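You operate a simulated robot arm through the tools that you are given. There is no shell and no other tool.

You are at the controls of a simulated two-armed robot. One attempt, no reset.

Task
Hold the black tub on the top of the fitting bench steady with one hand and put the square bottle that says "29" from the top of the sampling bench in it with the other.

Only the result counts: the job must be done as asked and must still hold three seconds after the hand-in. Knocking over, shifting, dropping, spilling or breaking anything else fails it.

Robot
Two 7-joint arms with two-finger parallel grippers on one trunk, on a base that moves. Base frame: it is fixed to the floor where the robot stands at the start and does not move with it; the origin is under the middle of the robot, x ahead of it, y to its left, z up. Lengths are in cm, angles in rad, forces in N, time in s.
The left shoulder is at the start at [3, 11.9, 96], the right one opposite. With the tool pointing down near the work surface each hand reaches from about 28 to 68 cm from the robot's upright axis, wherever it stands, measured 20 degrees to its own side. Places, roughly: black tub [200, 225, 100]; square bottle [-50, 250, 100]. Payload 3.43 kg a hand.
The tool frame of a hand sits at the grasp point between the pads (the TCP): z along the fingers, y along the line on which they close. The tips reach 3 cm beyond it. Largest opening 9.4 cm; finger width 2.8, thickness 1; the body of the gripper, 5 by 9.6 cm, starts 5.5 cm behind the TCP.
Orientation is that of the tool frame in the base frame, as [roll, pitch, yaw] about the fixed x, y, z axes, in that order (R = Rz(yaw) Ry(pitch) Rx(roll)). With the fingers straight down and closing along the base's y, the tool's x points along the base's -x, its y along +y and its z along -z.

Tools
- The arms move only by the tool move_arm. It takes "left_motion", "right_motion" or both (then of equal length, played together; a hand with none holds still); each is a list of rows, each a list of 7 numbers: the shift along the tool's x, y, z in units of 300 mm (1.0 is 300 mm), then the turn, a rotation vector about the tool's x, y, z in units of 180 degrees (1.0 is 180 degrees), then the closure, from 0 (fully open) to 1 (shut). In form: [[tx, ty, tz, rx, ry, rz, gripper], ...]. A call has 1 to 20 rows; each row is the pose to reach, as a shift and turn from the pose commanded when the call began, along the tool's axes at that moment. A call with a number of a shift or a turn outside -1 to 1 is refused whole. Rows are played at 5 a second. More than 5 cm and 0.15 rad between two rows, or a gripper value outside its range, and nothing of the call is played. A pose out of reach is approached as far as the arm can. The call stops where the force on the tool passes 40 N (or 10 N more than at its start, if that is more) or the arm is blocked; 0.2 s more then pass. The fingers move at their own pace (about 7.2 cm/s each) and stop on an object; they squeeze with about 34 N. The grip force told is the motor's: it shows also when the fingers shut on nothing. Time passes only in rows, and 0.2 s behind the last, so rows that repeat a pose let the fingers close. The reply holds the time, the measured pose of the TCP, the force on the tool along the base axes, the opening and the grip force, in the units named above and with some noise, with the torque about the TCP (base axes, N m) and any sound that the robot's microphone picked up.
- Cameras (640 x 400 px; columns grow to the right, rows downward): "scene" is now at [5.25, -1.32, 166.68]; the picture's right is [-0.12, -0.99, 0.00], its down [-0.67, 0.08, -0.73] and it looks along [0.73, -0.09, -0.68] (base axes); focal length 274 px, centre (320, 200). "left" rides on the left gripper at [7.6, -1.4, -10.2] in its tool frame; the picture's right is [0.18, 0.98, 0.00], its down [-0.75, 0.14, -0.64] and it looks along [-0.63, 0.12, 0.77] (tool axes); focal length 243 px, centre (320, 200). "right" rides on the right gripper at [7.6, 1.4, -10.2] in its tool frame; the picture's right is [-0.18, 0.98, 0.00], its down [-0.75, -0.14, -0.64] and it looks along [-0.63, -0.12, 0.77] (tool axes); focal length 243 px, centre (320, 200). There is no depth. A picture from a camera that has moved, and an enlarged one, comes with that camera's place and axes in the base frame and with its lens. The place of the scene camera against the robot may be out by one fixed shift of up to 1.2 cm in any direction.
- capture(camera): a new picture of that camera. The clock stands still meanwhile.
- move_column(by): moves the trunk up (or, below 0, down) by that many cm; the arms and the scene camera ride with it, the base frame stays. It gives what a move gives, with no picture.
- drive_base(legs): drives the robot by 1 to 6 legs, each [ahead, turn to the left] in cm and rad, along the robot's own axes; the way and the turn of a leg run together, so that a leg with both is an arc; at most 150 cm and 3.142 rad a leg. The arms and the cameras ride along, it lands a little off, and it stops where it bumps. It gives what a move gives.
- turn_head(pan, tilt): turns the head with the scene camera to pan (to the left, within 2.496 rad either way) and tilt (down, from -0.506 to 1.204), counted from straight ahead of the robot. It gives what a move gives.
- inspect(camera, box): a new picture of the part [left, top, right, bottom] of that camera's present view, enlarged. The clock stands still meanwhile.
- finish_job(): hands the job in; it is judged then, once.

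Nothing tells you exact positions but the pictures and the camera data. Unless the task says otherwise, let go and move clear before handing in.

The tools are called after "Request:" as name(argument=value, ...) on one line, values as JSON. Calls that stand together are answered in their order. move_arm: Moves the arms, as the interface text tells. Its arguments: {"type":"object","properties":{"left_motion":{"type":"array"},"right_motion":{"type":"array"}},"required":[]} The other tools are called the same way: move_column (by) moves the trunk up or down; drive_base (legs) drives the base; turn_head (pan, tilt) turns the head that bears the scene camera; capture (camera) takes a picture; inspect (camera, box) takes an enlarged picture of a part of a camera's view; finish_job () hands the job in.

At the start:

```text
time: 0.0
left_tool_pos: [46.88, 14.94, 118.74]
left_ee_rot: [-3.141, -0.002, 3.141]
left_contact_force: [-0.2, 0.5, -0.4]
left_torque: [0.01, -0.02, 0.01]
left_finger_gap: 9.43
left_finger_force: 0.1
right_tool_pos: [32.9, -15.35, 114.92]
right_ee_rot: [3.141, 0.0, 3.141]
right_contact_force: [0.2, 1.5, 0.1]
right_torque: [0.02, -0.05, -0.02]
right_finger_gap: 9.38
right_finger_force: 0.1
trunk travel left (down, up): [-22.5, 18.5]
robot x, y, heading: [0.29, -0.09, 0.002]
head pan, tilt (commanded): [-0.124, 0.745]
```

scene: 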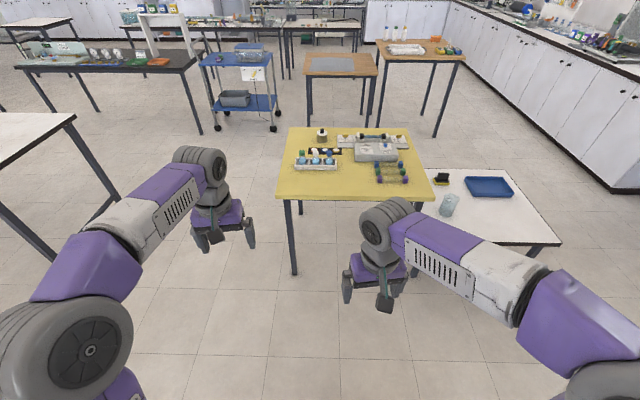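
right: 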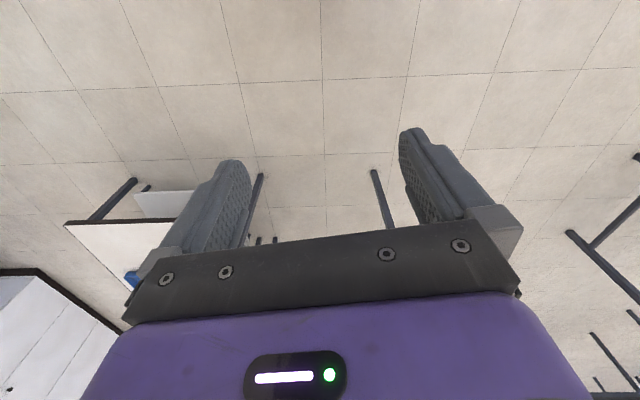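
left: 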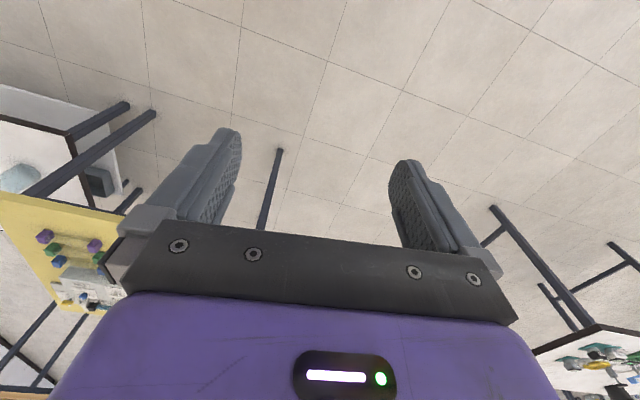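

I see several benches around me; the tub should be to the front-left and the bottle to the left and behind. I'll turn the head to look at both places first.

Request:
turn_head(pan=0.85, tilt=0.35)

Request:
capture(camera="scene")

Request:
turn_head(pan=1.75, tilt=0.35)

Request:
capture(camera="scene")

```text
time: 1.2
left_tool_pos: [46.94, 14.88, 118.79]
left_ee_rot: [3.141, 0.0, -3.141]
left_contact_force: [0.2, -0.1, 0.4]
left_torque: [0.0, -0.02, -0.01]
left_finger_gap: 9.39
left_finger_force: 0.2
right_tool_pos: [32.85, -15.3, 114.94]
right_ee_rot: [3.142, 0.001, 3.141]
right_contact_force: [-0.1, -0.4, 0.2]
right_torque: [0.01, -0.01, -0.01]
right_finger_gap: 9.4
right_finger_force: 0.0
trunk travel left (down, up): [-22.5, 18.5]
robot x, y, heading: [0.09, -0.1, 0.003]
head pan, tilt (commanded): [0.85, 0.351]
```

```text
taken
camera scene: at [3.16, 6.7, 170.2], right [0.75, -0.66, 0.0], down [-0.23, -0.26, -0.94], along [0.62, 0.7, -0.34], focal length 274 px, centre (320, 200)
```

scene: 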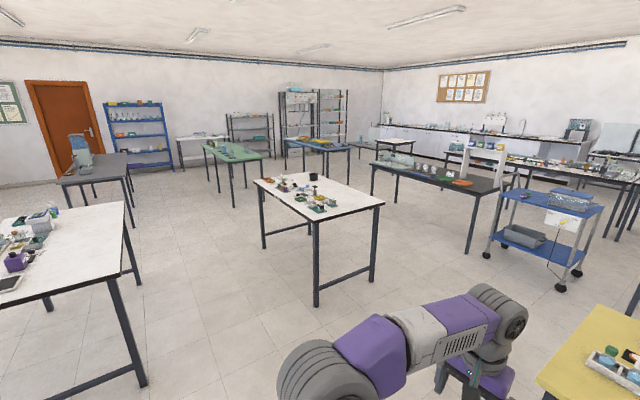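

```text
time: 2.5
left_tool_pos: [46.86, 14.84, 118.72]
left_ee_rot: [-3.141, 0.001, 3.141]
left_contact_force: [-0.2, 0.2, 0.6]
left_torque: [0.02, 0.01, 0.01]
left_finger_gap: 9.39
left_finger_force: 0.0
right_tool_pos: [32.96, -15.29, 115.06]
right_ee_rot: [-3.14, -0.001, 3.142]
right_contact_force: [1.0, 0.3, 0.5]
right_torque: [-0.02, -0.02, 0.01]
right_finger_gap: 9.4
right_finger_force: 0.0
trunk travel left (down, up): [-22.5, 18.5]
robot x, y, heading: [-0.35, -0.19, 0.006]
head pan, tilt (commanded): [1.751, 0.351]
```

```text
taken
camera scene: at [-4.65, 8.87, 170.21], right [0.98, 0.18, 0.0], down [0.06, -0.34, -0.94], along [-0.17, 0.92, -0.34], focal length 274 px, centre (320, 200)
```

scene: 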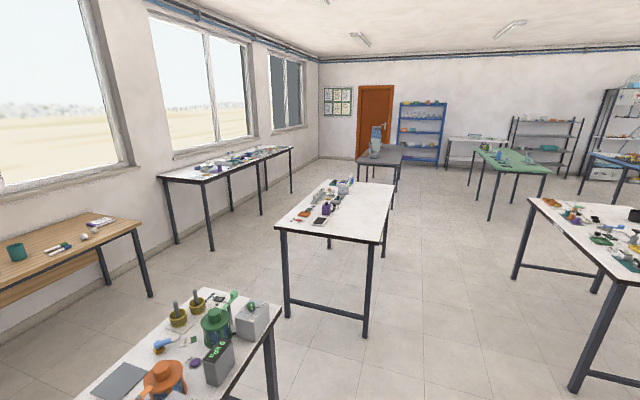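

The fitting bench seems to be the white one ahead-left with a small black tub, and the sampling bench the white one to my left. I'll zoom in on both.

Request:
inspect(camera="scene", box=[260, 165, 400, 252])

Request:
turn_head(pan=0.85, tilt=0.35)

Request:
inspect(camera="scene", box=[240, 160, 390, 254])

```text
4.57 times, centred on (330, 208) of scene
camera zoom: at [-4.65, 8.87, 170.21], right [0.98, 0.18, 0.0], down [0.06, -0.34, -0.94], along [-0.17, 0.92, -0.34], focal length 1252 px, centre (274, 161)
```

zoom: 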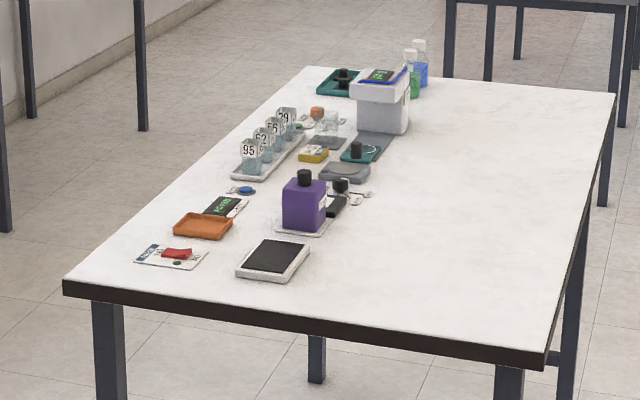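

```text
time: 3.6
left_tool_pos: [46.83, 14.83, 118.69]
left_ee_rot: [-3.141, 0.001, -3.141]
left_contact_force: [0.4, 0.2, 0.0]
left_torque: [-0.01, -0.02, -0.01]
left_finger_gap: 9.42
left_finger_force: 0.0
right_tool_pos: [32.95, -15.28, 114.94]
right_ee_rot: [-3.142, -0.001, -3.141]
right_contact_force: [-0.3, 0.2, 0.1]
right_torque: [0.02, -0.02, 0.01]
right_finger_gap: 9.41
right_finger_force: 0.1
trunk travel left (down, up): [-22.5, 18.5]
robot x, y, heading: [-0.01, -0.22, -0.003]
head pan, tilt (commanded): [0.85, 0.351]
```

```text
4.26 times, centred on (315, 207) of scene
camera zoom: at [3.15, 6.71, 170.21], right [0.75, -0.66, 0.0], down [-0.23, -0.26, -0.94], along [0.62, 0.71, -0.34], focal length 1166 px, centre (341, 170)
```

zoom: 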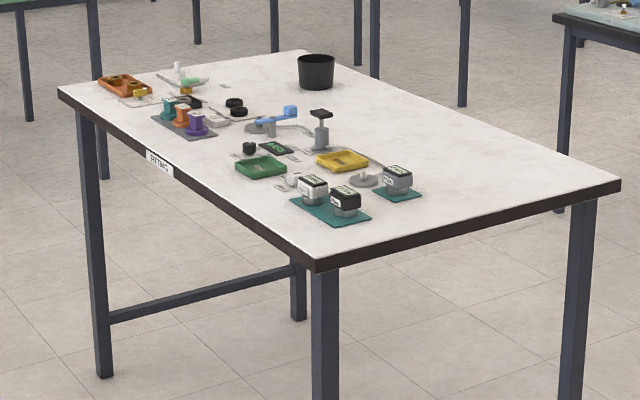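

The sampling bench (left, roughly x −66…20, y 160…290) has a row of numbered square bottles along its left edge; the tub sits near the far/right edge of the fitting bench around [187, 226]. Before driving I'll raise the trunk for clearance and check my own footprint and the gaps.

Request:
move_column(by=18)

Request:
turn_head(pan=1.57, tilt=1.2)

Request:
capture(camera="scene")

Request:
turn_head(pan=2.3, tilt=0.6)

Request:
capture(camera="scene")

Request:
turn_head(pan=1.3, tilt=0.4)

Request:
capture(camera="scene")

```text
time: 5.7
left_tool_pos: [46.91, 14.91, 136.69]
left_ee_rot: [-3.141, 0.0, -3.141]
left_contact_force: [-1.2, -0.9, -0.9]
left_torque: [-0.02, 0.04, 0.0]
left_finger_gap: 9.37
left_finger_force: 0.1
right_tool_pos: [33.02, -15.34, 132.91]
right_ee_rot: [3.142, 0.0, 3.141]
right_contact_force: [-0.5, 0.0, 0.8]
right_torque: [0.03, 0.01, 0.02]
right_finger_gap: 9.38
right_finger_force: 0.1
trunk travel left (down, up): [-40.5, 0.5]
robot x, y, heading: [0.46, -0.2, -0.001]
head pan, tilt (commanded): [0.85, 0.351]
```

```text
time: 6.8
left_tool_pos: [46.83, 14.88, 136.76]
left_ee_rot: [3.141, -0.001, -3.141]
left_contact_force: [-0.2, 0.3, 0.3]
left_torque: [0.02, -0.01, -0.04]
left_finger_gap: 9.41
left_finger_force: 0.0
right_tool_pos: [33.01, -15.32, 133.01]
right_ee_rot: [3.142, -0.001, -3.142]
right_contact_force: [0.6, 0.3, -0.7]
right_torque: [0.02, 0.0, -0.01]
right_finger_gap: 9.39
right_finger_force: 0.2
trunk travel left (down, up): [-40.5, 0.5]
robot x, y, heading: [-0.23, 0.36, -0.003]
head pan, tilt (commanded): [1.571, 1.201]
```

```text
taken
camera scene: at [-2.98, 5.31, 181.47], right [1.0, 0.0, 0.0], down [0.0, -0.93, -0.36], along [0.0, 0.36, -0.93], focal length 274 px, centre (320, 200)
```

scene: 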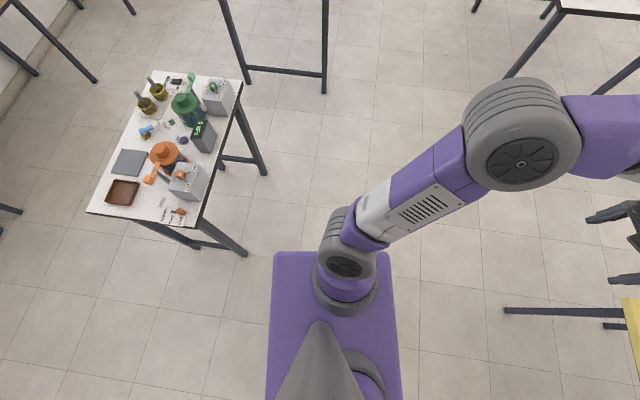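

```text
time: 7.9
left_tool_pos: [46.93, 14.9, 136.77]
left_ee_rot: [3.141, 0.0, -3.141]
left_contact_force: [0.2, -0.2, -1.1]
left_torque: [0.01, 0.01, 0.04]
left_finger_gap: 9.4
left_finger_force: 0.0
right_tool_pos: [33.0, -15.29, 132.95]
right_ee_rot: [3.141, -0.001, -3.14]
right_contact_force: [0.1, 0.1, 0.9]
right_torque: [-0.02, 0.03, 0.03]
right_finger_gap: 9.39
right_finger_force: 0.0
trunk travel left (down, up): [-40.5, 0.5]
robot x, y, heading: [0.25, -0.13, 0.003]
head pan, tilt (commanded): [2.3, 0.6]
```

```text
taken
camera scene: at [-8.87, 6.31, 185.92], right [0.75, 0.67, 0.0], down [0.38, -0.42, -0.82], along [-0.55, 0.62, -0.57], focal length 274 px, centre (320, 200)
```

scene: 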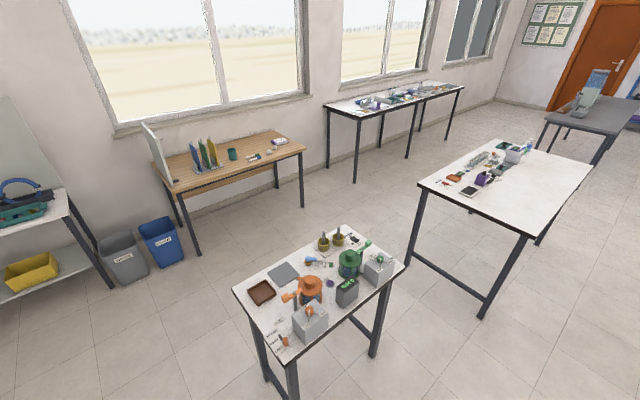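

```text
time: 9.2
left_tool_pos: [46.88, 14.96, 136.66]
left_ee_rot: [-3.141, -0.001, -3.141]
left_contact_force: [-0.4, 0.0, 0.1]
left_torque: [0.0, 0.0, 0.01]
left_finger_gap: 9.39
left_finger_force: 0.0
right_tool_pos: [32.98, -15.29, 132.95]
right_ee_rot: [3.141, 0.0, -3.141]
right_contact_force: [-0.1, -0.4, -0.1]
right_torque: [-0.05, 0.04, -0.01]
right_finger_gap: 9.38
right_finger_force: 0.1
trunk travel left (down, up): [-40.5, 0.5]
robot x, y, heading: [-0.24, -0.08, 0.002]
head pan, tilt (commanded): [1.3, 0.4]
```

```text
taken
camera scene: at [-0.52, 8.64, 187.75], right [0.96, -0.27, 0.0], down [-0.1, -0.38, -0.92], along [0.25, 0.89, -0.39], focal length 274 px, centre (320, 200)
```

scene: 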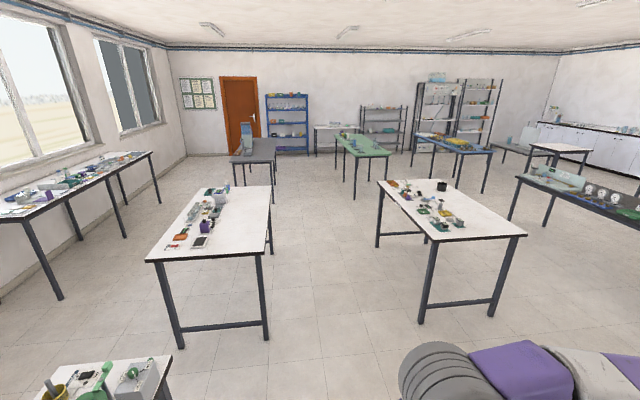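

The room is clear between the benches. I'll look straight down at my own base to learn its footprint before driving.

Request:
turn_head(pan=0.0, tilt=1.2)

Request:
capture(camera="scene")

Request:
turn_head(pan=2.49, tilt=1.2)

Request:
capture(camera="scene")

```text
time: 10.7
left_tool_pos: [46.95, 14.9, 136.81]
left_ee_rot: [3.14, 0.0, -3.141]
left_contact_force: [-0.1, -1.2, -0.6]
left_torque: [-0.01, 0.02, 0.0]
left_finger_gap: 9.4
left_finger_force: 0.1
right_tool_pos: [33.11, -15.42, 132.93]
right_ee_rot: [3.14, 0.0, -3.142]
right_contact_force: [0.7, -0.1, 0.3]
right_torque: [0.02, -0.01, -0.03]
right_finger_gap: 9.4
right_finger_force: 0.1
trunk travel left (down, up): [-40.5, 0.5]
robot x, y, heading: [-0.11, 0.44, -0.001]
head pan, tilt (commanded): [0.0, 1.201]
```

```text
taken
camera scene: at [2.6, -0.28, 181.47], right [0.0, -1.0, 0.0], down [-0.93, 0.0, -0.36], along [0.36, 0.0, -0.93], focal length 274 px, centre (320, 200)
```

scene: 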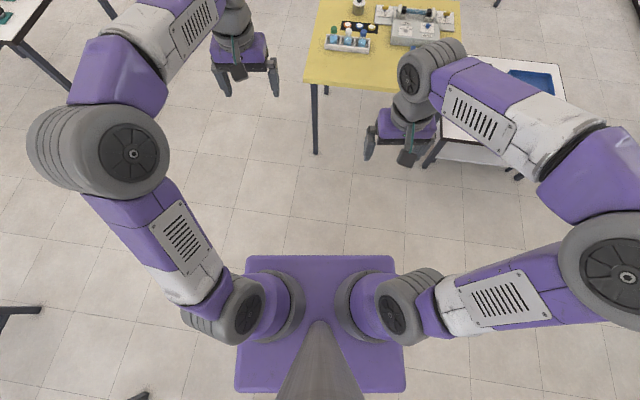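

```text
time: 12.9
left_tool_pos: [46.84, 14.94, 136.62]
left_ee_rot: [-3.14, 0.0, 3.141]
left_contact_force: [-0.9, 0.2, -0.7]
left_torque: [-0.01, -0.01, 0.0]
left_finger_gap: 9.41
left_finger_force: 0.0
right_tool_pos: [33.06, -15.28, 132.93]
right_ee_rot: [-3.141, 0.002, -3.141]
right_contact_force: [-0.3, -0.3, -0.4]
right_torque: [0.01, 0.01, -0.03]
right_finger_gap: 9.4
right_finger_force: 0.0
trunk travel left (down, up): [-40.5, 0.5]
robot x, y, heading: [0.15, -0.23, -0.003]
head pan, tilt (commanded): [2.491, 1.201]
```

```text
taken
camera scene: at [-7.43, 3.1, 181.47], right [0.61, 0.8, 0.0], down [0.74, -0.57, -0.36], along [-0.29, 0.22, -0.93], focal length 274 px, centre (320, 200)
```

scene: 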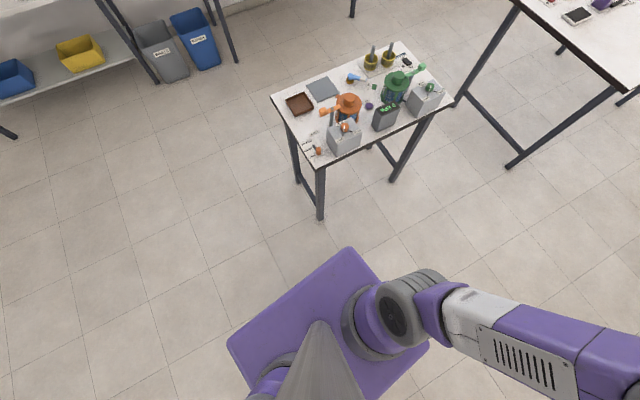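

The base hides under my shoulder plate, so it is under about 80 cm wide; the aisles between benches are about 90–110 cm. I'll drive up the aisle between the sampling and fitting benches to the far side first, hands held high.

Request:
drive_base(legs=[[0, 1.179], [100, 0], [68, 0], [0, 0.272]])

Request:
turn_head(pan=0.0, tilt=0.45)

Request:
capture(camera="scene")

Request:
turn_head(pan=0.9, tilt=0.5)

Request:
capture(camera="scene")

```text
time: 25.4
left_tool_pos: [46.67, 206.4, 136.79]
left_ee_rot: [3.141, 0.0, -1.668]
left_contact_force: [-0.3, -0.5, 0.0]
left_torque: [0.0, 0.02, 0.01]
left_finger_gap: 9.41
left_finger_force: 0.1
right_tool_pos: [75.4, 189.78, 132.96]
right_ee_rot: [-3.14, 0.0, -1.667]
right_contact_force: [-0.5, 0.9, 1.1]
right_torque: [-0.02, 0.01, 0.02]
right_finger_gap: 9.37
right_finger_force: 0.1
trunk travel left (down, up): [-40.5, 0.5]
robot x, y, heading: [56.95, 158.52, 1.476]
head pan, tilt (commanded): [2.491, 1.201]
```

```text
time: 27.7
left_tool_pos: [46.66, 206.28, 136.64]
left_ee_rot: [-3.141, 0.0, -1.667]
left_contact_force: [-0.4, -0.1, 0.2]
left_torque: [-0.01, 0.0, -0.01]
left_finger_gap: 9.42
left_finger_force: 0.1
right_tool_pos: [75.41, 189.65, 132.99]
right_ee_rot: [3.141, -0.001, -1.668]
right_contact_force: [-0.7, -0.3, -0.3]
right_torque: [-0.01, 0.0, 0.02]
right_finger_gap: 9.36
right_finger_force: 0.1
trunk travel left (down, up): [-40.5, 0.5]
robot x, y, heading: [57.07, 158.39, 1.472]
head pan, tilt (commanded): [0.0, 0.45]
```

```text
taken
camera scene: at [57.6, 164.19, 187.28], right [1.0, -0.1, 0.0], down [-0.04, -0.43, -0.9], along [0.09, 0.9, -0.44], focal length 274 px, centre (320, 200)
```

scene: 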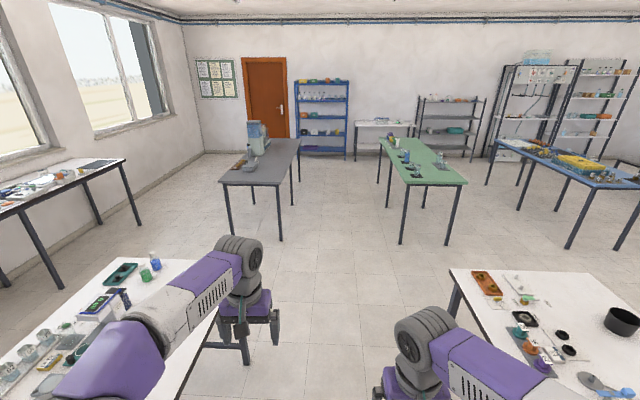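

```text
time: 28.9
left_tool_pos: [46.55, 206.38, 136.69]
left_ee_rot: [-3.14, 0.0, -1.667]
left_contact_force: [0.2, 0.5, -0.2]
left_torque: [0.05, 0.03, 0.0]
left_finger_gap: 9.38
left_finger_force: 0.0
right_tool_pos: [75.44, 189.56, 132.88]
right_ee_rot: [3.141, -0.001, -1.668]
right_contact_force: [0.3, -0.1, -0.2]
right_torque: [0.05, -0.01, 0.0]
right_finger_gap: 9.37
right_finger_force: 0.0
trunk travel left (down, up): [-40.5, 0.5]
robot x, y, heading: [57.07, 158.87, 1.475]
head pan, tilt (commanded): [0.901, 0.499]
```

```text
taken
camera scene: at [50.18, 161.35, 186.84], right [0.69, 0.72, 0.0], down [0.34, -0.33, -0.88], along [-0.63, 0.61, -0.48], focal length 274 px, centre (320, 200)
```

scene: 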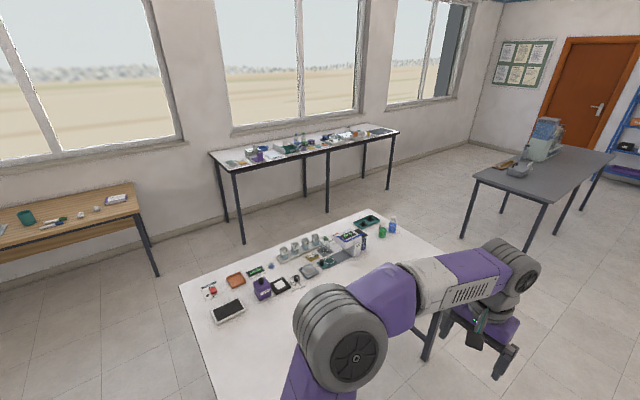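

The aisle is clear and the row of numbered bottles is around [−43, 247] near the left edge of the sampling bench. Next I drive around the far end of that bench to its window side.

Request:
drive_base(legs=[[0, -0.018], [92, 0], [91, 0], [0, 1.655]])

Request:
turn_head(pan=0.0, tilt=0.5)

Request:
capture(camera="scene")

Request:
turn_head(pan=0.7, tilt=0.6)

Request:
capture(camera="scene")

```text
time: 42.2
left_tool_pos: [32.46, 323.86, 136.75]
left_ee_rot: [-3.14, 0.001, -0.057]
left_contact_force: [-0.2, 0.2, -0.4]
left_torque: [-0.01, -0.03, -0.02]
left_finger_gap: 9.41
left_finger_force: 0.1
right_tool_pos: [48.14, 353.22, 133.04]
right_ee_rot: [3.14, 0.001, -0.059]
right_contact_force: [0.8, -0.1, 0.2]
right_torque: [0.04, -0.01, 0.02]
right_finger_gap: 9.41
right_finger_force: 0.1
trunk travel left (down, up): [-40.5, 0.5]
robot x, y, heading: [80.33, 336.21, 3.08]
head pan, tilt (commanded): [0.901, 0.499]
```

```text
time: 43.4
left_tool_pos: [32.53, 323.83, 136.87]
left_ee_rot: [3.14, 0.0, -0.056]
left_contact_force: [-0.9, 0.5, 0.5]
left_torque: [0.0, 0.0, -0.02]
left_finger_gap: 9.39
left_finger_force: 0.1
right_tool_pos: [48.11, 353.2, 132.98]
right_ee_rot: [3.141, 0.0, -0.059]
right_contact_force: [-0.3, 0.6, 0.0]
right_torque: [-0.01, 0.0, 0.05]
right_finger_gap: 9.39
right_finger_force: 0.0
trunk travel left (down, up): [-40.5, 0.5]
robot x, y, heading: [79.92, 335.74, 3.089]
head pan, tilt (commanded): [0.0, 0.499]
```

```text
taken
camera scene: at [74.07, 336.08, 186.84], right [0.06, 1.0, 0.0], down [0.48, -0.03, -0.88], along [-0.88, 0.05, -0.48], focal length 274 px, centre (320, 200)
```

scene: 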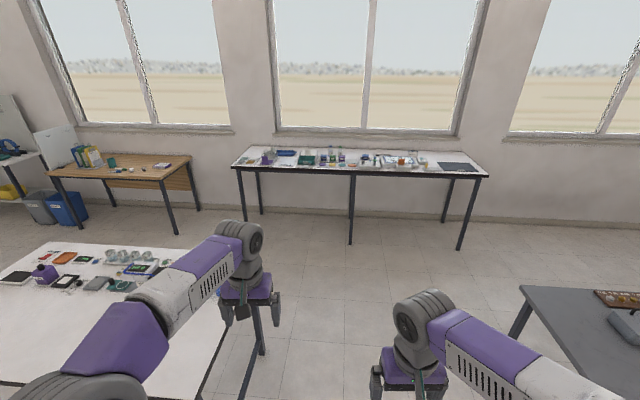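

```text
time: 44.5
left_tool_pos: [32.49, 323.88, 136.7]
left_ee_rot: [-3.14, 0.0, -0.057]
left_contact_force: [0.8, 0.1, -0.6]
left_torque: [-0.05, 0.01, 0.01]
left_finger_gap: 9.39
left_finger_force: 0.0
right_tool_pos: [48.02, 353.19, 132.92]
right_ee_rot: [3.141, -0.001, -0.058]
right_contact_force: [0.5, 0.2, 0.8]
right_torque: [0.02, -0.03, 0.0]
right_finger_gap: 9.38
right_finger_force: 0.0
trunk travel left (down, up): [-40.5, 0.5]
robot x, y, heading: [79.88, 335.81, 3.083]
head pan, tilt (commanded): [0.7, 0.6]
```

```text
taken
camera scene: at [76.07, 330.28, 185.93], right [-0.6, 0.8, 0.0], down [0.45, 0.34, -0.83], along [-0.66, -0.49, -0.56], focal length 274 px, centre (320, 200)
```

scene: 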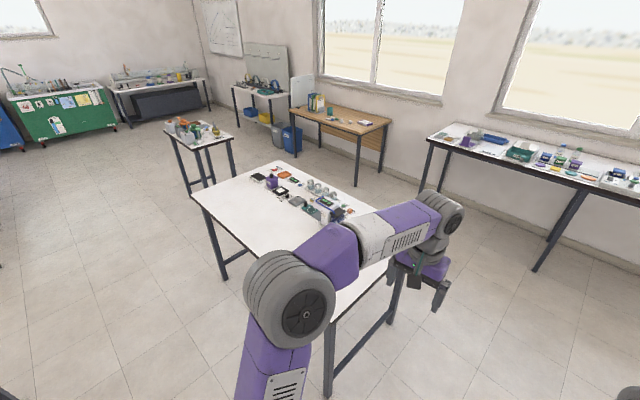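

The gap at the far end is wide (about 130 cm). I continue west past the far end and turn south along the window side.

Request:
drive_base(legs=[[90, 0], [88, 0], [0, 1.627]])

Request:
turn_head(pan=0.0, tilt=0.6)

Request:
capture(camera="scene")

Request:
turn_head(pan=0.6, tilt=0.7)

Request:
capture(camera="scene")

```text
time: 57.4
left_tool_pos: [-81.81, 297.08, 136.82]
left_ee_rot: [-3.141, 0.0, 1.567]
left_contact_force: [-0.7, -0.5, 0.6]
left_torque: [-0.01, -0.01, 0.03]
left_finger_gap: 9.4
left_finger_force: 0.0
right_tool_pos: [-111.91, 310.99, 132.96]
right_ee_rot: [-3.14, -0.001, 1.568]
right_contact_force: [0.7, -0.5, -0.1]
right_torque: [0.03, 0.0, 0.03]
right_finger_gap: 9.39
right_finger_force: 0.1
trunk travel left (down, up): [-40.5, 0.5]
robot x, y, heading: [-96.29, 344.28, -1.57]
head pan, tilt (commanded): [0.7, 0.6]
```

```text
time: 58.5
left_tool_pos: [-81.82, 297.1, 136.64]
left_ee_rot: [3.141, 0.001, 1.566]
left_contact_force: [0.2, 0.7, -1.1]
left_torque: [0.01, 0.01, -0.02]
left_finger_gap: 9.41
left_finger_force: 0.1
right_tool_pos: [-112.04, 311.07, 132.97]
right_ee_rot: [-3.141, 0.0, 1.568]
right_contact_force: [-0.2, 1.0, -1.0]
right_torque: [0.0, -0.01, -0.01]
right_finger_gap: 9.42
right_finger_force: 0.1
trunk travel left (down, up): [-40.5, 0.5]
robot x, y, heading: [-96.84, 344.01, -1.576]
head pan, tilt (commanded): [0.0, 0.6]
```

```text
taken
camera scene: at [-96.56, 337.85, 185.93], right [-1.0, 0.0, 0.0], down [0.0, 0.56, -0.83], along [0.0, -0.83, -0.56], focal length 274 px, centre (320, 200)
```

scene: 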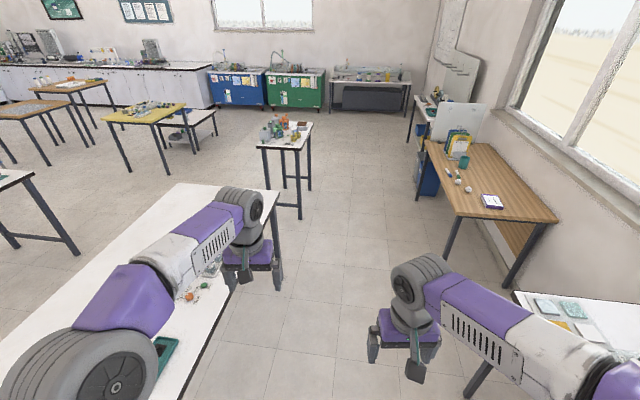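

```text
time: 59.5
left_tool_pos: [-81.86, 296.99, 136.69]
left_ee_rot: [3.14, 0.0, 1.568]
left_contact_force: [0.5, -0.6, 0.1]
left_torque: [0.03, -0.01, -0.02]
left_finger_gap: 9.39
left_finger_force: 0.2
right_tool_pos: [-111.95, 310.87, 132.93]
right_ee_rot: [-3.14, -0.001, 1.568]
right_contact_force: [-0.4, 0.6, 1.0]
right_torque: [-0.01, 0.03, -0.01]
right_finger_gap: 9.39
right_finger_force: 0.0
trunk travel left (down, up): [-40.5, 0.5]
robot x, y, heading: [-96.39, 344.28, -1.577]
head pan, tilt (commanded): [0.6, 0.7]
```

```text
taken
camera scene: at [-91.78, 339.66, 185.07], right [-0.83, -0.56, 0.0], down [-0.36, 0.53, -0.77], along [0.43, -0.63, -0.64], focal length 274 px, centre (320, 200)
```

scene: 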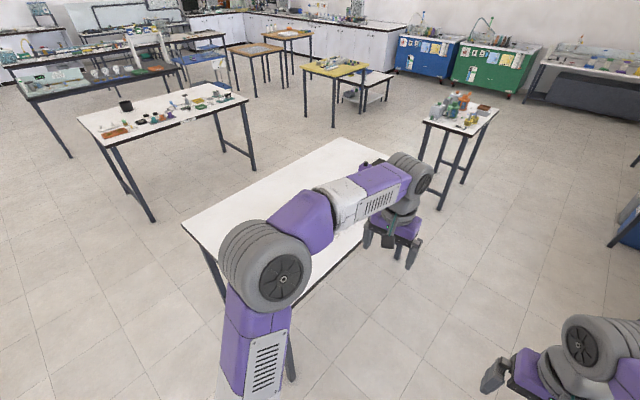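

I'm at the window side of the sampling bench. I drive south about 91 cm and turn to face the bench.

Request:
drive_base(legs=[[91, 0], [0, 1.43]])

Request:
turn_head(pan=0.0, tilt=0.9)

Request:
capture(camera="scene")

```text
time: 67.8
left_tool_pos: [-48.95, 261.44, 136.74]
left_ee_rot: [-3.141, 0.001, 3.003]
left_contact_force: [-0.3, -1.1, 0.2]
left_torque: [0.0, 0.01, -0.02]
left_finger_gap: 9.4
left_finger_force: 0.1
right_tool_pos: [-66.69, 233.4, 133.01]
right_ee_rot: [3.141, -0.001, 3.004]
right_contact_force: [-0.2, -0.9, 0.3]
right_torque: [0.02, -0.01, 0.01]
right_finger_gap: 9.4
right_finger_force: 0.0
trunk travel left (down, up): [-40.5, 0.5]
robot x, y, heading: [-97.34, 253.09, -0.137]
head pan, tilt (commanded): [0.6, 0.7]
```

```text
time: 68.8
left_tool_pos: [-48.85, 261.38, 136.71]
left_ee_rot: [-3.141, 0.0, 3.004]
left_contact_force: [-0.5, -0.3, 0.2]
left_torque: [-0.01, -0.02, -0.02]
left_finger_gap: 9.39
left_finger_force: 0.0
right_tool_pos: [-66.91, 233.49, 132.99]
right_ee_rot: [-3.14, 0.0, 3.004]
right_contact_force: [-0.1, 1.0, -0.5]
right_torque: [-0.02, 0.01, 0.02]
right_finger_gap: 9.41
right_finger_force: 0.0
trunk travel left (down, up): [-40.5, 0.5]
robot x, y, heading: [-97.06, 252.93, -0.14]
head pan, tilt (commanded): [0.0, 0.901]
```

```text
taken
camera scene: at [-92.78, 252.16, 183.45], right [-0.14, -0.99, 0.0], down [-0.78, 0.11, -0.62], along [0.62, -0.09, -0.78], focal length 274 px, centre (320, 200)
```

scene: 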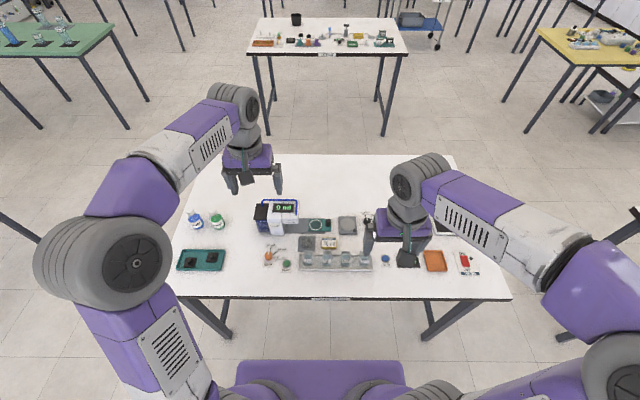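

Request:
inspect(camera="scene", box=[240, 190, 400, 290])

Request:
inspect(camera="scene", box=[290, 230, 390, 292])

Request:
capture(camera="right")

Request:
capture(camera="left")

```text
4.00 times, centred on (320, 240) of scene
camera zoom: at [-92.78, 252.16, 183.45], right [-0.14, -0.99, 0.0], down [-0.78, 0.11, -0.62], along [0.62, -0.09, -0.78], focal length 1096 px, centre (320, 40)
```

zoom: 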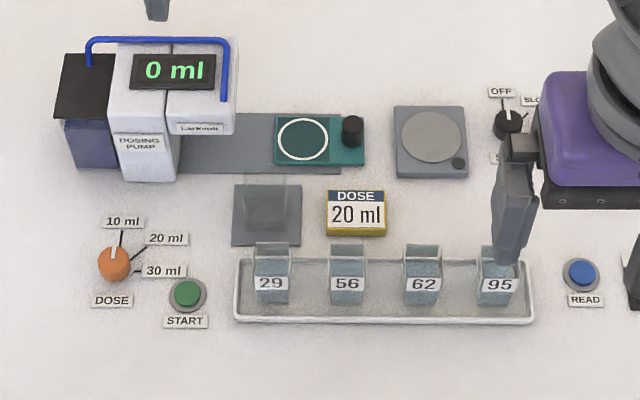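

```text
6.40 times, centred on (340, 261) of scene
camera zoom: at [-92.78, 252.16, 183.45], right [-0.14, -0.99, 0.0], down [-0.78, 0.11, -0.62], along [0.62, -0.09, -0.78], focal length 1753 px, centre (192, -190)
```

zoom: 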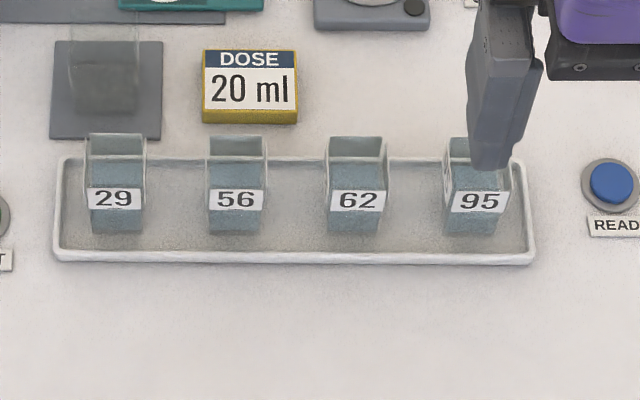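

```text
taken
camera right: at [-74.09, 235.86, 143.16], right [0.32, 0.95, 0.0], down [0.73, -0.24, 0.64], along [0.61, -0.2, -0.77], focal length 243 px, centre (320, 200)
```

right: 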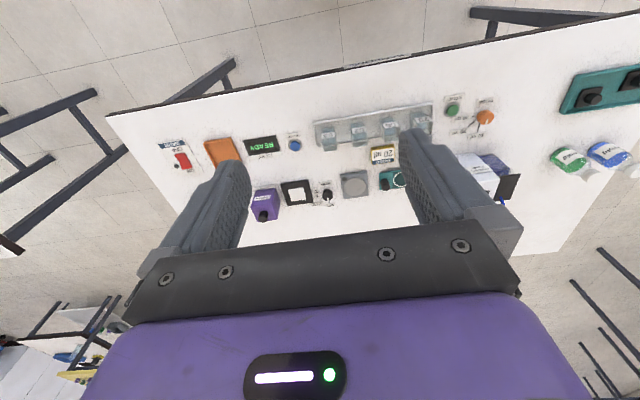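

```text
taken
camera left: at [-56.6, 260.98, 147.13], right [-0.05, 1.0, 0.0], down [0.77, 0.04, 0.64], along [0.64, 0.03, -0.77], focal length 243 px, centre (320, 200)
```

left: 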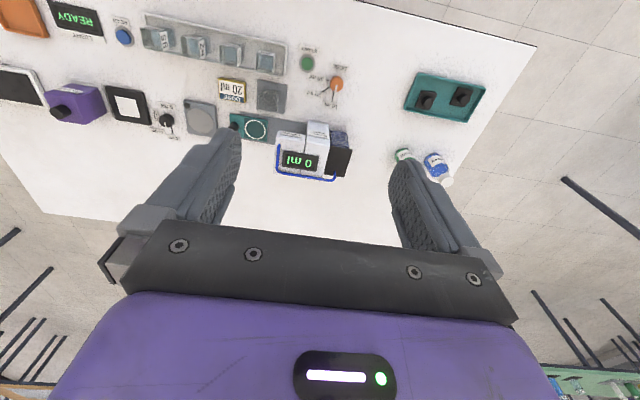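

Bottle "29" is the leftmost of four open square vials in a white tray, straight ahead of me; there is liquid in it, so it must stay upright. I'll zoom in the hand cameras to triangulate it and the bench height.

Request:
inspect(camera="left", box=[130, 0, 370, 150])

Request:
inspect(camera="right", box=[300, 70, 500, 195])

```text
2.67 times, centred on (250, 75) of left
camera zoom: at [-56.6, 260.98, 147.13], right [-0.05, 1.0, 0.0], down [0.77, 0.04, 0.64], along [0.64, 0.03, -0.77], focal length 647 px, centre (507, 533)
```

zoom: 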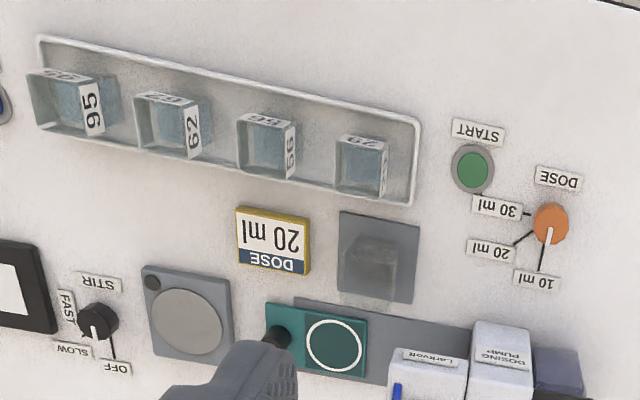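

```text
3.20 times, centred on (400, 132) of right
camera zoom: at [-74.09, 235.86, 143.16], right [0.32, 0.95, 0.0], down [0.73, -0.24, 0.64], along [0.61, -0.2, -0.77], focal length 776 px, centre (64, 416)
```

zoom: 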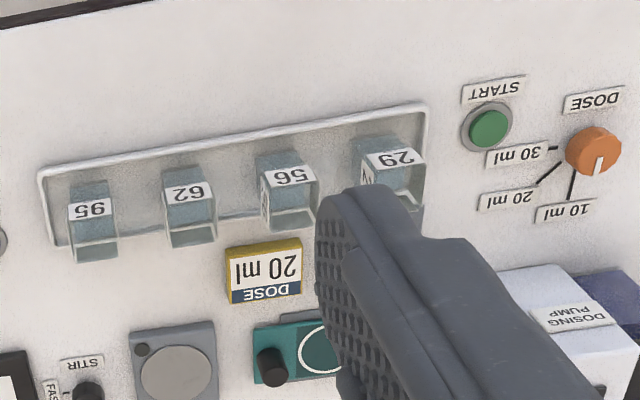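

Triangulating gives a bench top at z≈84.2 and bottle 29 centred near [−45.1, 250.1], about 3.5 cm square and 6 cm tall. I'll bring the left hand above it, tilted back toward me about 25° (needed later to leave room beside the hand that holds the tub), with the fingers partly open.

Request:
move_arm(left_motion=[[-0.02, -0.04, 0.08, 0, -0.014, 0, 0.1], [-0.04, -0.08, 0.16, 0, -0.028, 0, 0.2], [-0.06, -0.12, 0.25, 0, -0.045, 0, 0.3], [-0.08, -0.16, 0.34, 0, -0.062, 0, 0.34], [-0.1, -0.2, 0.43, 0, -0.08, 0, 0.34], [-0.12, -0.24, 0.52, 0, -0.098, 0, 0.34], [-0.14, -0.28, 0.61, 0, -0.114, 0, 0.34], [-0.16, -0.32, 0.68, 0, -0.128, 0, 0.34], [-0.177, -0.356, 0.75, 0, -0.139, 0, 0.34], [-0.177, -0.356, 0.75, 0, -0.139, 0, 0.34]])

Request:
capture(camera="left")

Request:
capture(camera="scene")

```text
time: 71.0
left_tool_pos: [-44.9, 250.21, 114.25]
left_ee_rot: [-3.141, 0.437, 3.004]
left_contact_force: [-0.2, -0.3, 0.4]
left_torque: [-0.03, -0.01, 0.0]
left_finger_gap: 6.2
left_finger_force: 0.0
right_tool_pos: [-66.67, 233.42, 132.99]
right_ee_rot: [-3.141, -0.002, 3.003]
right_contact_force: [0.5, -0.5, 0.6]
right_torque: [-0.01, -0.01, -0.06]
right_finger_gap: 9.38
right_finger_force: 0.0
trunk travel left (down, up): [-40.5, 0.5]
robot x, y, heading: [-97.32, 253.01, -0.142]
head pan, tilt (commanded): [0.0, 0.901]
```

```text
taken
camera left: at [-56.35, 250.29, 120.34], right [-0.03, 1.0, -0.08], down [0.43, 0.08, 0.9], along [0.9, -0.01, -0.43], focal length 243 px, centre (320, 200)
```

left: 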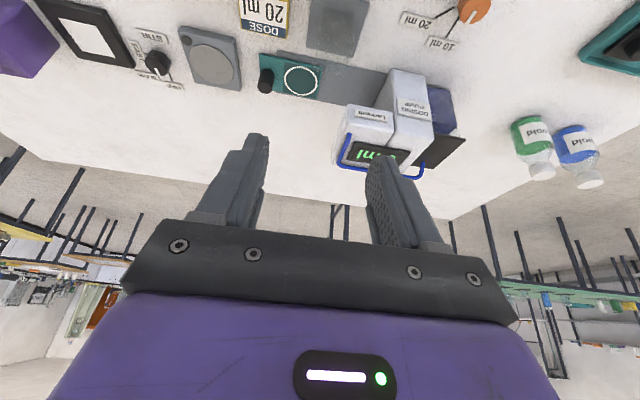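

```text
taken
camera scene: at [-92.8, 252.23, 183.45], right [-0.14, -0.99, 0.0], down [-0.78, 0.11, -0.62], along [0.62, -0.09, -0.78], focal length 274 px, centre (320, 200)
```

scene: 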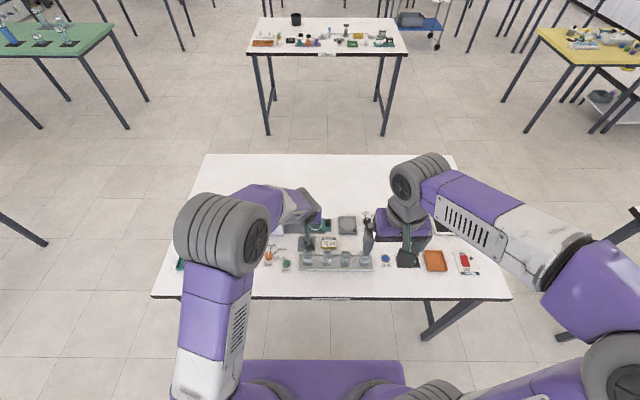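

The hand is above the bottle and tilted as planned. I descend to just above bottle height so its camera can see the vial between the fingers.

Request:
move_arm(left_motion=[[0.046, 0, 0.098, 0, 0, 0, 0.34], [0.092, 0, 0.196, 0, 0, 0, 0.34], [0.138, 0, 0.295, 0, 0, 0, 0.34], [0.1834, 0, 0.3927, 0, 0, 0, 0.34], [0.1834, 0, 0.3927, 0, 0, 0, 0.34]])

Request:
capture(camera="left")

Request:
inspect(camera="scene", box=[260, 190, 388, 270])

```text
time: 72.2
left_tool_pos: [-44.93, 250.29, 101.18]
left_ee_rot: [3.14, 0.436, 3.004]
left_contact_force: [0.4, 0.1, -0.3]
left_torque: [-0.02, -0.03, 0.01]
left_finger_gap: 6.19
left_finger_force: 0.0
right_tool_pos: [-66.79, 233.43, 133.04]
right_ee_rot: [-3.14, 0.001, 3.003]
right_contact_force: [0.2, -0.2, -0.1]
right_torque: [0.01, -0.03, 0.02]
right_finger_gap: 9.4
right_finger_force: 0.2
trunk travel left (down, up): [-40.5, 0.5]
robot x, y, heading: [-97.44, 253.06, -0.143]
head pan, tilt (commanded): [0.0, 0.901]
```

```text
taken
camera left: at [-56.25, 250.36, 107.4], right [-0.03, 1.0, -0.08], down [0.43, 0.08, 0.9], along [0.9, -0.01, -0.43], focal length 243 px, centre (320, 200)
```

left: 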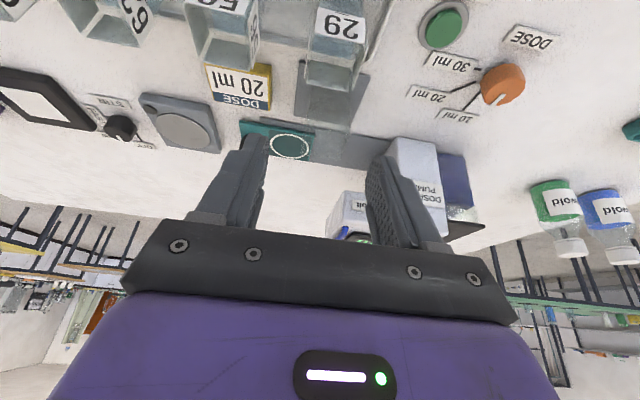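

```text
5.00 times, centred on (324, 230) of scene
camera zoom: at [-92.85, 252.19, 183.46], right [-0.14, -0.99, 0.0], down [-0.78, 0.11, -0.62], along [0.62, -0.09, -0.78], focal length 1370 px, centre (300, 50)
```

zoom: 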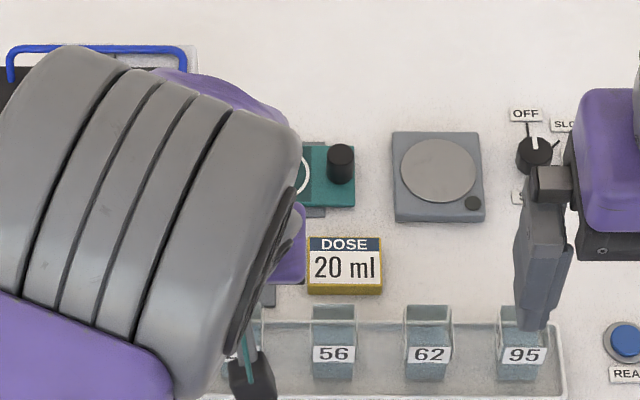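

Request:
inspect(camera="left", box=[220, 0, 440, 138])

```text
2.90 times, centred on (330, 69) of left
camera zoom: at [-56.25, 250.36, 107.4], right [-0.03, 1.0, -0.08], down [0.43, 0.08, 0.9], along [0.9, -0.01, -0.43], focal length 703 px, centre (291, 580)
```

zoom: 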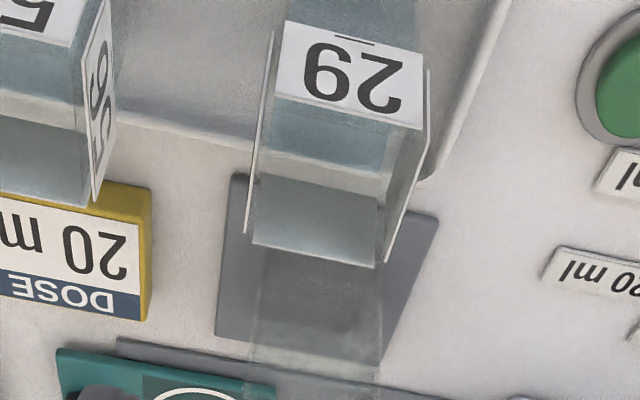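

From the hand camera, bottle 29's rim is at z≈91 with centre about [−44.6, 250.45], only millimetres off my fingers' line and well aligned. I descend straight down to grip its upper half.

Request:
move_arm(left_motion=[[0.031, 0.001, 0.07, 0, 0, 0, 0.34], [0.062, 0.002, 0.14, 0, 0, 0, 0.34], [0.093, 0.003, 0.21, 0, 0, 0, 0.34], [0.124, 0.004, 0.28, 0, 0, 0, 0.34], [0.1541, 0.0047, 0.3467, 0, 0, 0, 0.34], [0.1541, 0.0047, 0.3467, 0, 0, 0, 0.34]])

Request:
capture(camera="left")

```text
time: 73.4
left_tool_pos: [-44.74, 250.17, 90.61]
left_ee_rot: [3.139, 0.433, 3.001]
left_contact_force: [-13.2, 0.7, 18.4]
left_torque: [0.65, 0.38, 0.3]
left_finger_gap: 6.19
left_finger_force: 0.1
right_tool_pos: [-66.84, 233.43, 132.9]
right_ee_rot: [-3.14, 0.001, 3.005]
right_contact_force: [-0.7, -0.7, -0.2]
right_torque: [0.0, 0.03, 0.01]
right_finger_gap: 9.4
right_finger_force: 0.0
trunk travel left (down, up): [-40.5, 0.5]
robot x, y, heading: [-97.54, 253.04, -0.14]
head pan, tilt (commanded): [0.0, 0.901]
stopped in row 6 (left hand): the force on the tool passed its limit at 68 N (the readings are from after the stop); the commanded pose is now the measured one
```

```text
taken
camera left: at [-56.09, 250.28, 96.78], right [-0.03, 1.0, -0.07], down [0.43, 0.08, 0.9], along [0.9, 0.0, -0.43], focal length 243 px, centre (320, 200)
```

left: 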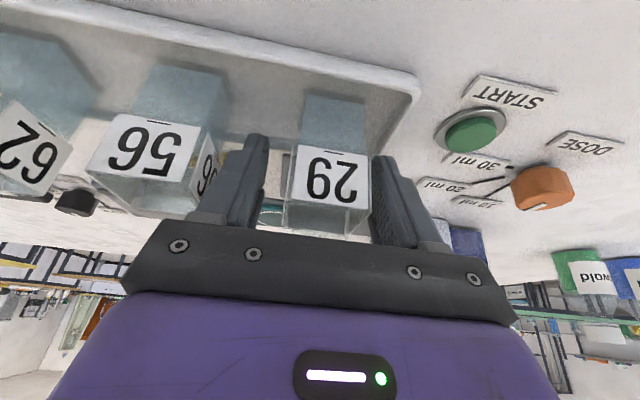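

The outer fingertip touched the tray's end wall (it is higher than I took it for). The bottle is already between the fingers with ~3 cm overlap, so I'll back up half a centimetre, and re-measure before closing.

Request:
move_arm(left_motion=[[-0.005, 0, -0.01, 0, 0, 0, 0.34], [-0.01, 0, -0.022, 0, 0, 0, 0.34], [-0.01, 0, -0.022, 0, 0, 0, 0.34]])

Request:
inspect(camera="left", box=[210, 60, 450, 210])

Request:
inspect(camera="left", box=[240, 130, 400, 240])

Request:
capture(camera="right")

```text
time: 74.2
left_tool_pos: [-44.57, 250.12, 91.15]
left_ee_rot: [3.14, 0.436, 3.002]
left_contact_force: [0.7, 0.7, 0.1]
left_torque: [0.01, 0.0, 0.02]
left_finger_gap: 6.21
left_finger_force: 0.0
right_tool_pos: [-66.66, 233.47, 132.88]
right_ee_rot: [-3.141, 0.0, 3.003]
right_contact_force: [-0.1, -0.1, -0.8]
right_torque: [0.0, 0.0, 0.05]
right_finger_gap: 9.4
right_finger_force: 0.0
trunk travel left (down, up): [-40.5, 0.5]
robot x, y, heading: [-97.23, 253.32, -0.141]
head pan, tilt (commanded): [0.0, 0.901]
```

```text
2.67 times, centred on (330, 135) of left
camera zoom: at [-55.95, 250.24, 97.41], right [-0.03, 1.0, -0.08], down [0.43, 0.08, 0.9], along [0.9, -0.01, -0.43], focal length 647 px, centre (293, 373)
```

zoom: 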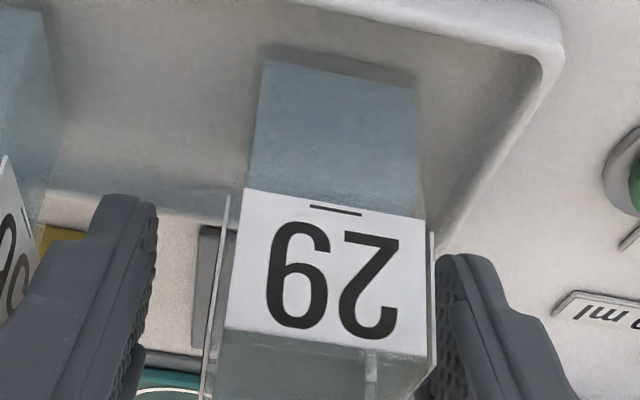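

```text
3.64 times, centred on (320, 185) of left
camera zoom: at [-55.95, 250.24, 97.41], right [-0.03, 1.0, -0.08], down [0.43, 0.08, 0.9], along [0.9, -0.01, -0.43], focal length 882 px, centre (320, 254)
```

zoom: 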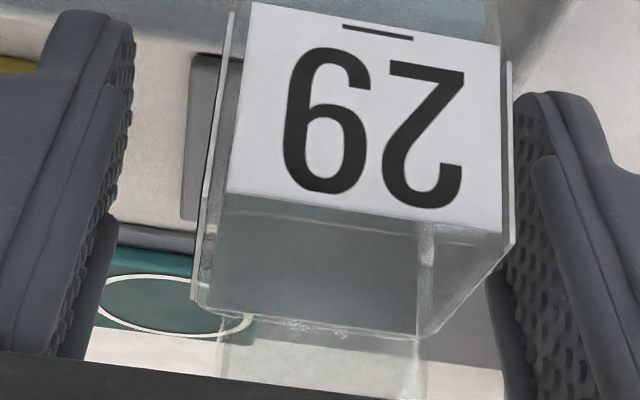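

```text
taken
camera right: at [-74.04, 235.86, 143.13], right [0.32, 0.95, 0.0], down [0.73, -0.24, 0.64], along [0.61, -0.2, -0.77], focal length 243 px, centre (320, 200)
```

right: 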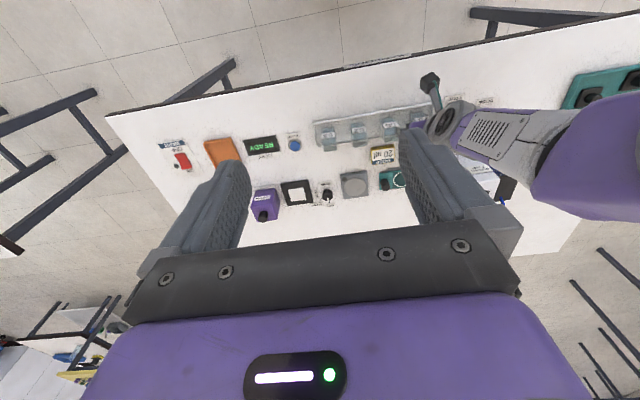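

Comparing the two heights shows the vial is taller and narrower than I assumed: rim at z≈92.9, about 3.2 cm wide, centre near [−45.9, 250.5]. I shift the open fingers back 1.5 cm to centre on it, then close gently.

Request:
move_arm(left_motion=[[0.023, 0.003, -0.011, 0, 0, 0, 0.34], [0.0453, 0.005, -0.0211, 0, 0, 0, 0.34], [0.0453, 0.005, -0.0211, 0, 0, 0, 0.34]])

Request:
inspect(camera="left", box=[210, 60, 450, 240])

```text
time: 75.0
left_tool_pos: [-46.07, 250.36, 91.26]
left_ee_rot: [3.14, 0.437, 3.002]
left_contact_force: [0.6, -0.8, 0.1]
left_torque: [0.02, 0.01, 0.02]
left_finger_gap: 6.21
left_finger_force: 0.1
right_tool_pos: [-66.86, 233.44, 132.91]
right_ee_rot: [-3.139, 0.001, 3.006]
right_contact_force: [-1.1, -0.2, -0.2]
right_torque: [-0.02, 0.02, -0.01]
right_finger_gap: 9.4
right_finger_force: 0.1
trunk travel left (down, up): [-40.5, 0.5]
robot x, y, heading: [-97.48, 253.26, -0.136]
head pan, tilt (commanded): [0.0, 0.901]
```

```text
2.22 times, centred on (330, 150) of left
camera zoom: at [-57.41, 250.57, 97.43], right [-0.03, 1.0, -0.08], down [0.43, 0.08, 0.9], along [0.9, -0.01, -0.43], focal length 539 px, centre (298, 311)
```

zoom: 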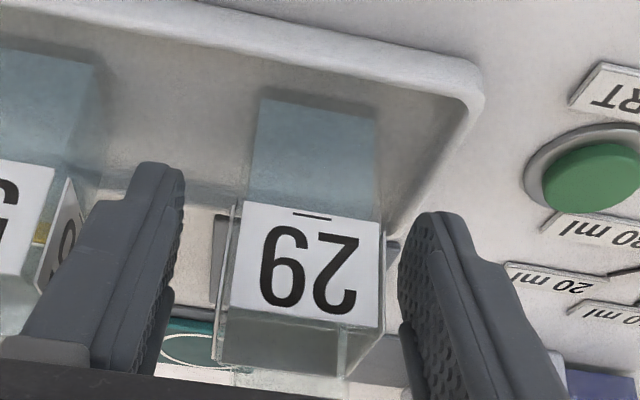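

The vial is centred between the fingers. Closing slowly now.

Request:
move_arm(left_motion=[[0, 0, 0, 0, 0, 0, 0.45], [0, 0, 0, 0, 0, 0, 0.55], [0, 0, 0, 0, 0, 0, 0.6], [0, 0, 0, 0, 0, 0, 0.63], [0, 0, 0, 0, 0, 0, 0.66], [0, 0, 0, 0, 0, 0, 0.7], [0, 0, 0, 0, 0, 0, 0.8], [0, 0, 0, 0, 0, 0, 1.0], [0, 0, 0, 0, 0, 0, 1.0], [0, 0, 0, 0, 0, 0, 1.0]])

Request:
inspect(camera="left", box=[210, 60, 450, 240])

```text
time: 77.2
left_tool_pos: [-46.08, 250.43, 91.27]
left_ee_rot: [3.138, 0.434, 3.001]
left_contact_force: [0.2, 0.3, 0.9]
left_torque: [0.0, 0.0, 0.0]
left_finger_gap: 3.72
left_finger_force: 33.8
right_tool_pos: [-66.73, 233.35, 132.97]
right_ee_rot: [3.141, 0.001, 3.004]
right_contact_force: [0.1, 0.6, 0.1]
right_torque: [0.03, 0.02, -0.02]
right_finger_gap: 9.42
right_finger_force: 0.0
trunk travel left (down, up): [-40.5, 0.5]
robot x, y, heading: [-97.32, 253.38, -0.141]
head pan, tilt (commanded): [0.0, 0.901]
```

```text
2.22 times, centred on (330, 150) of left
camera zoom: at [-57.41, 250.57, 97.42], right [-0.03, 1.0, -0.08], down [0.43, 0.08, 0.9], along [0.9, -0.01, -0.43], focal length 539 px, centre (298, 311)
```

zoom: 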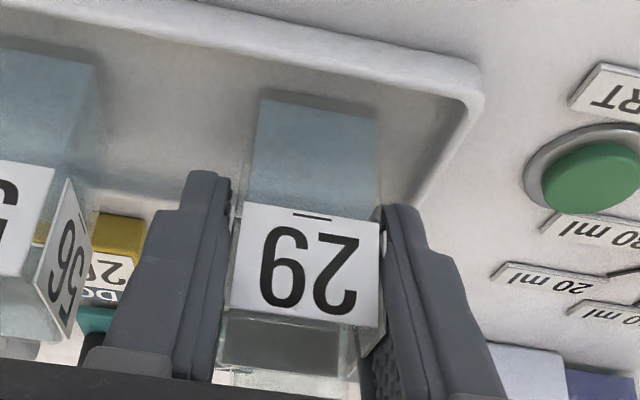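

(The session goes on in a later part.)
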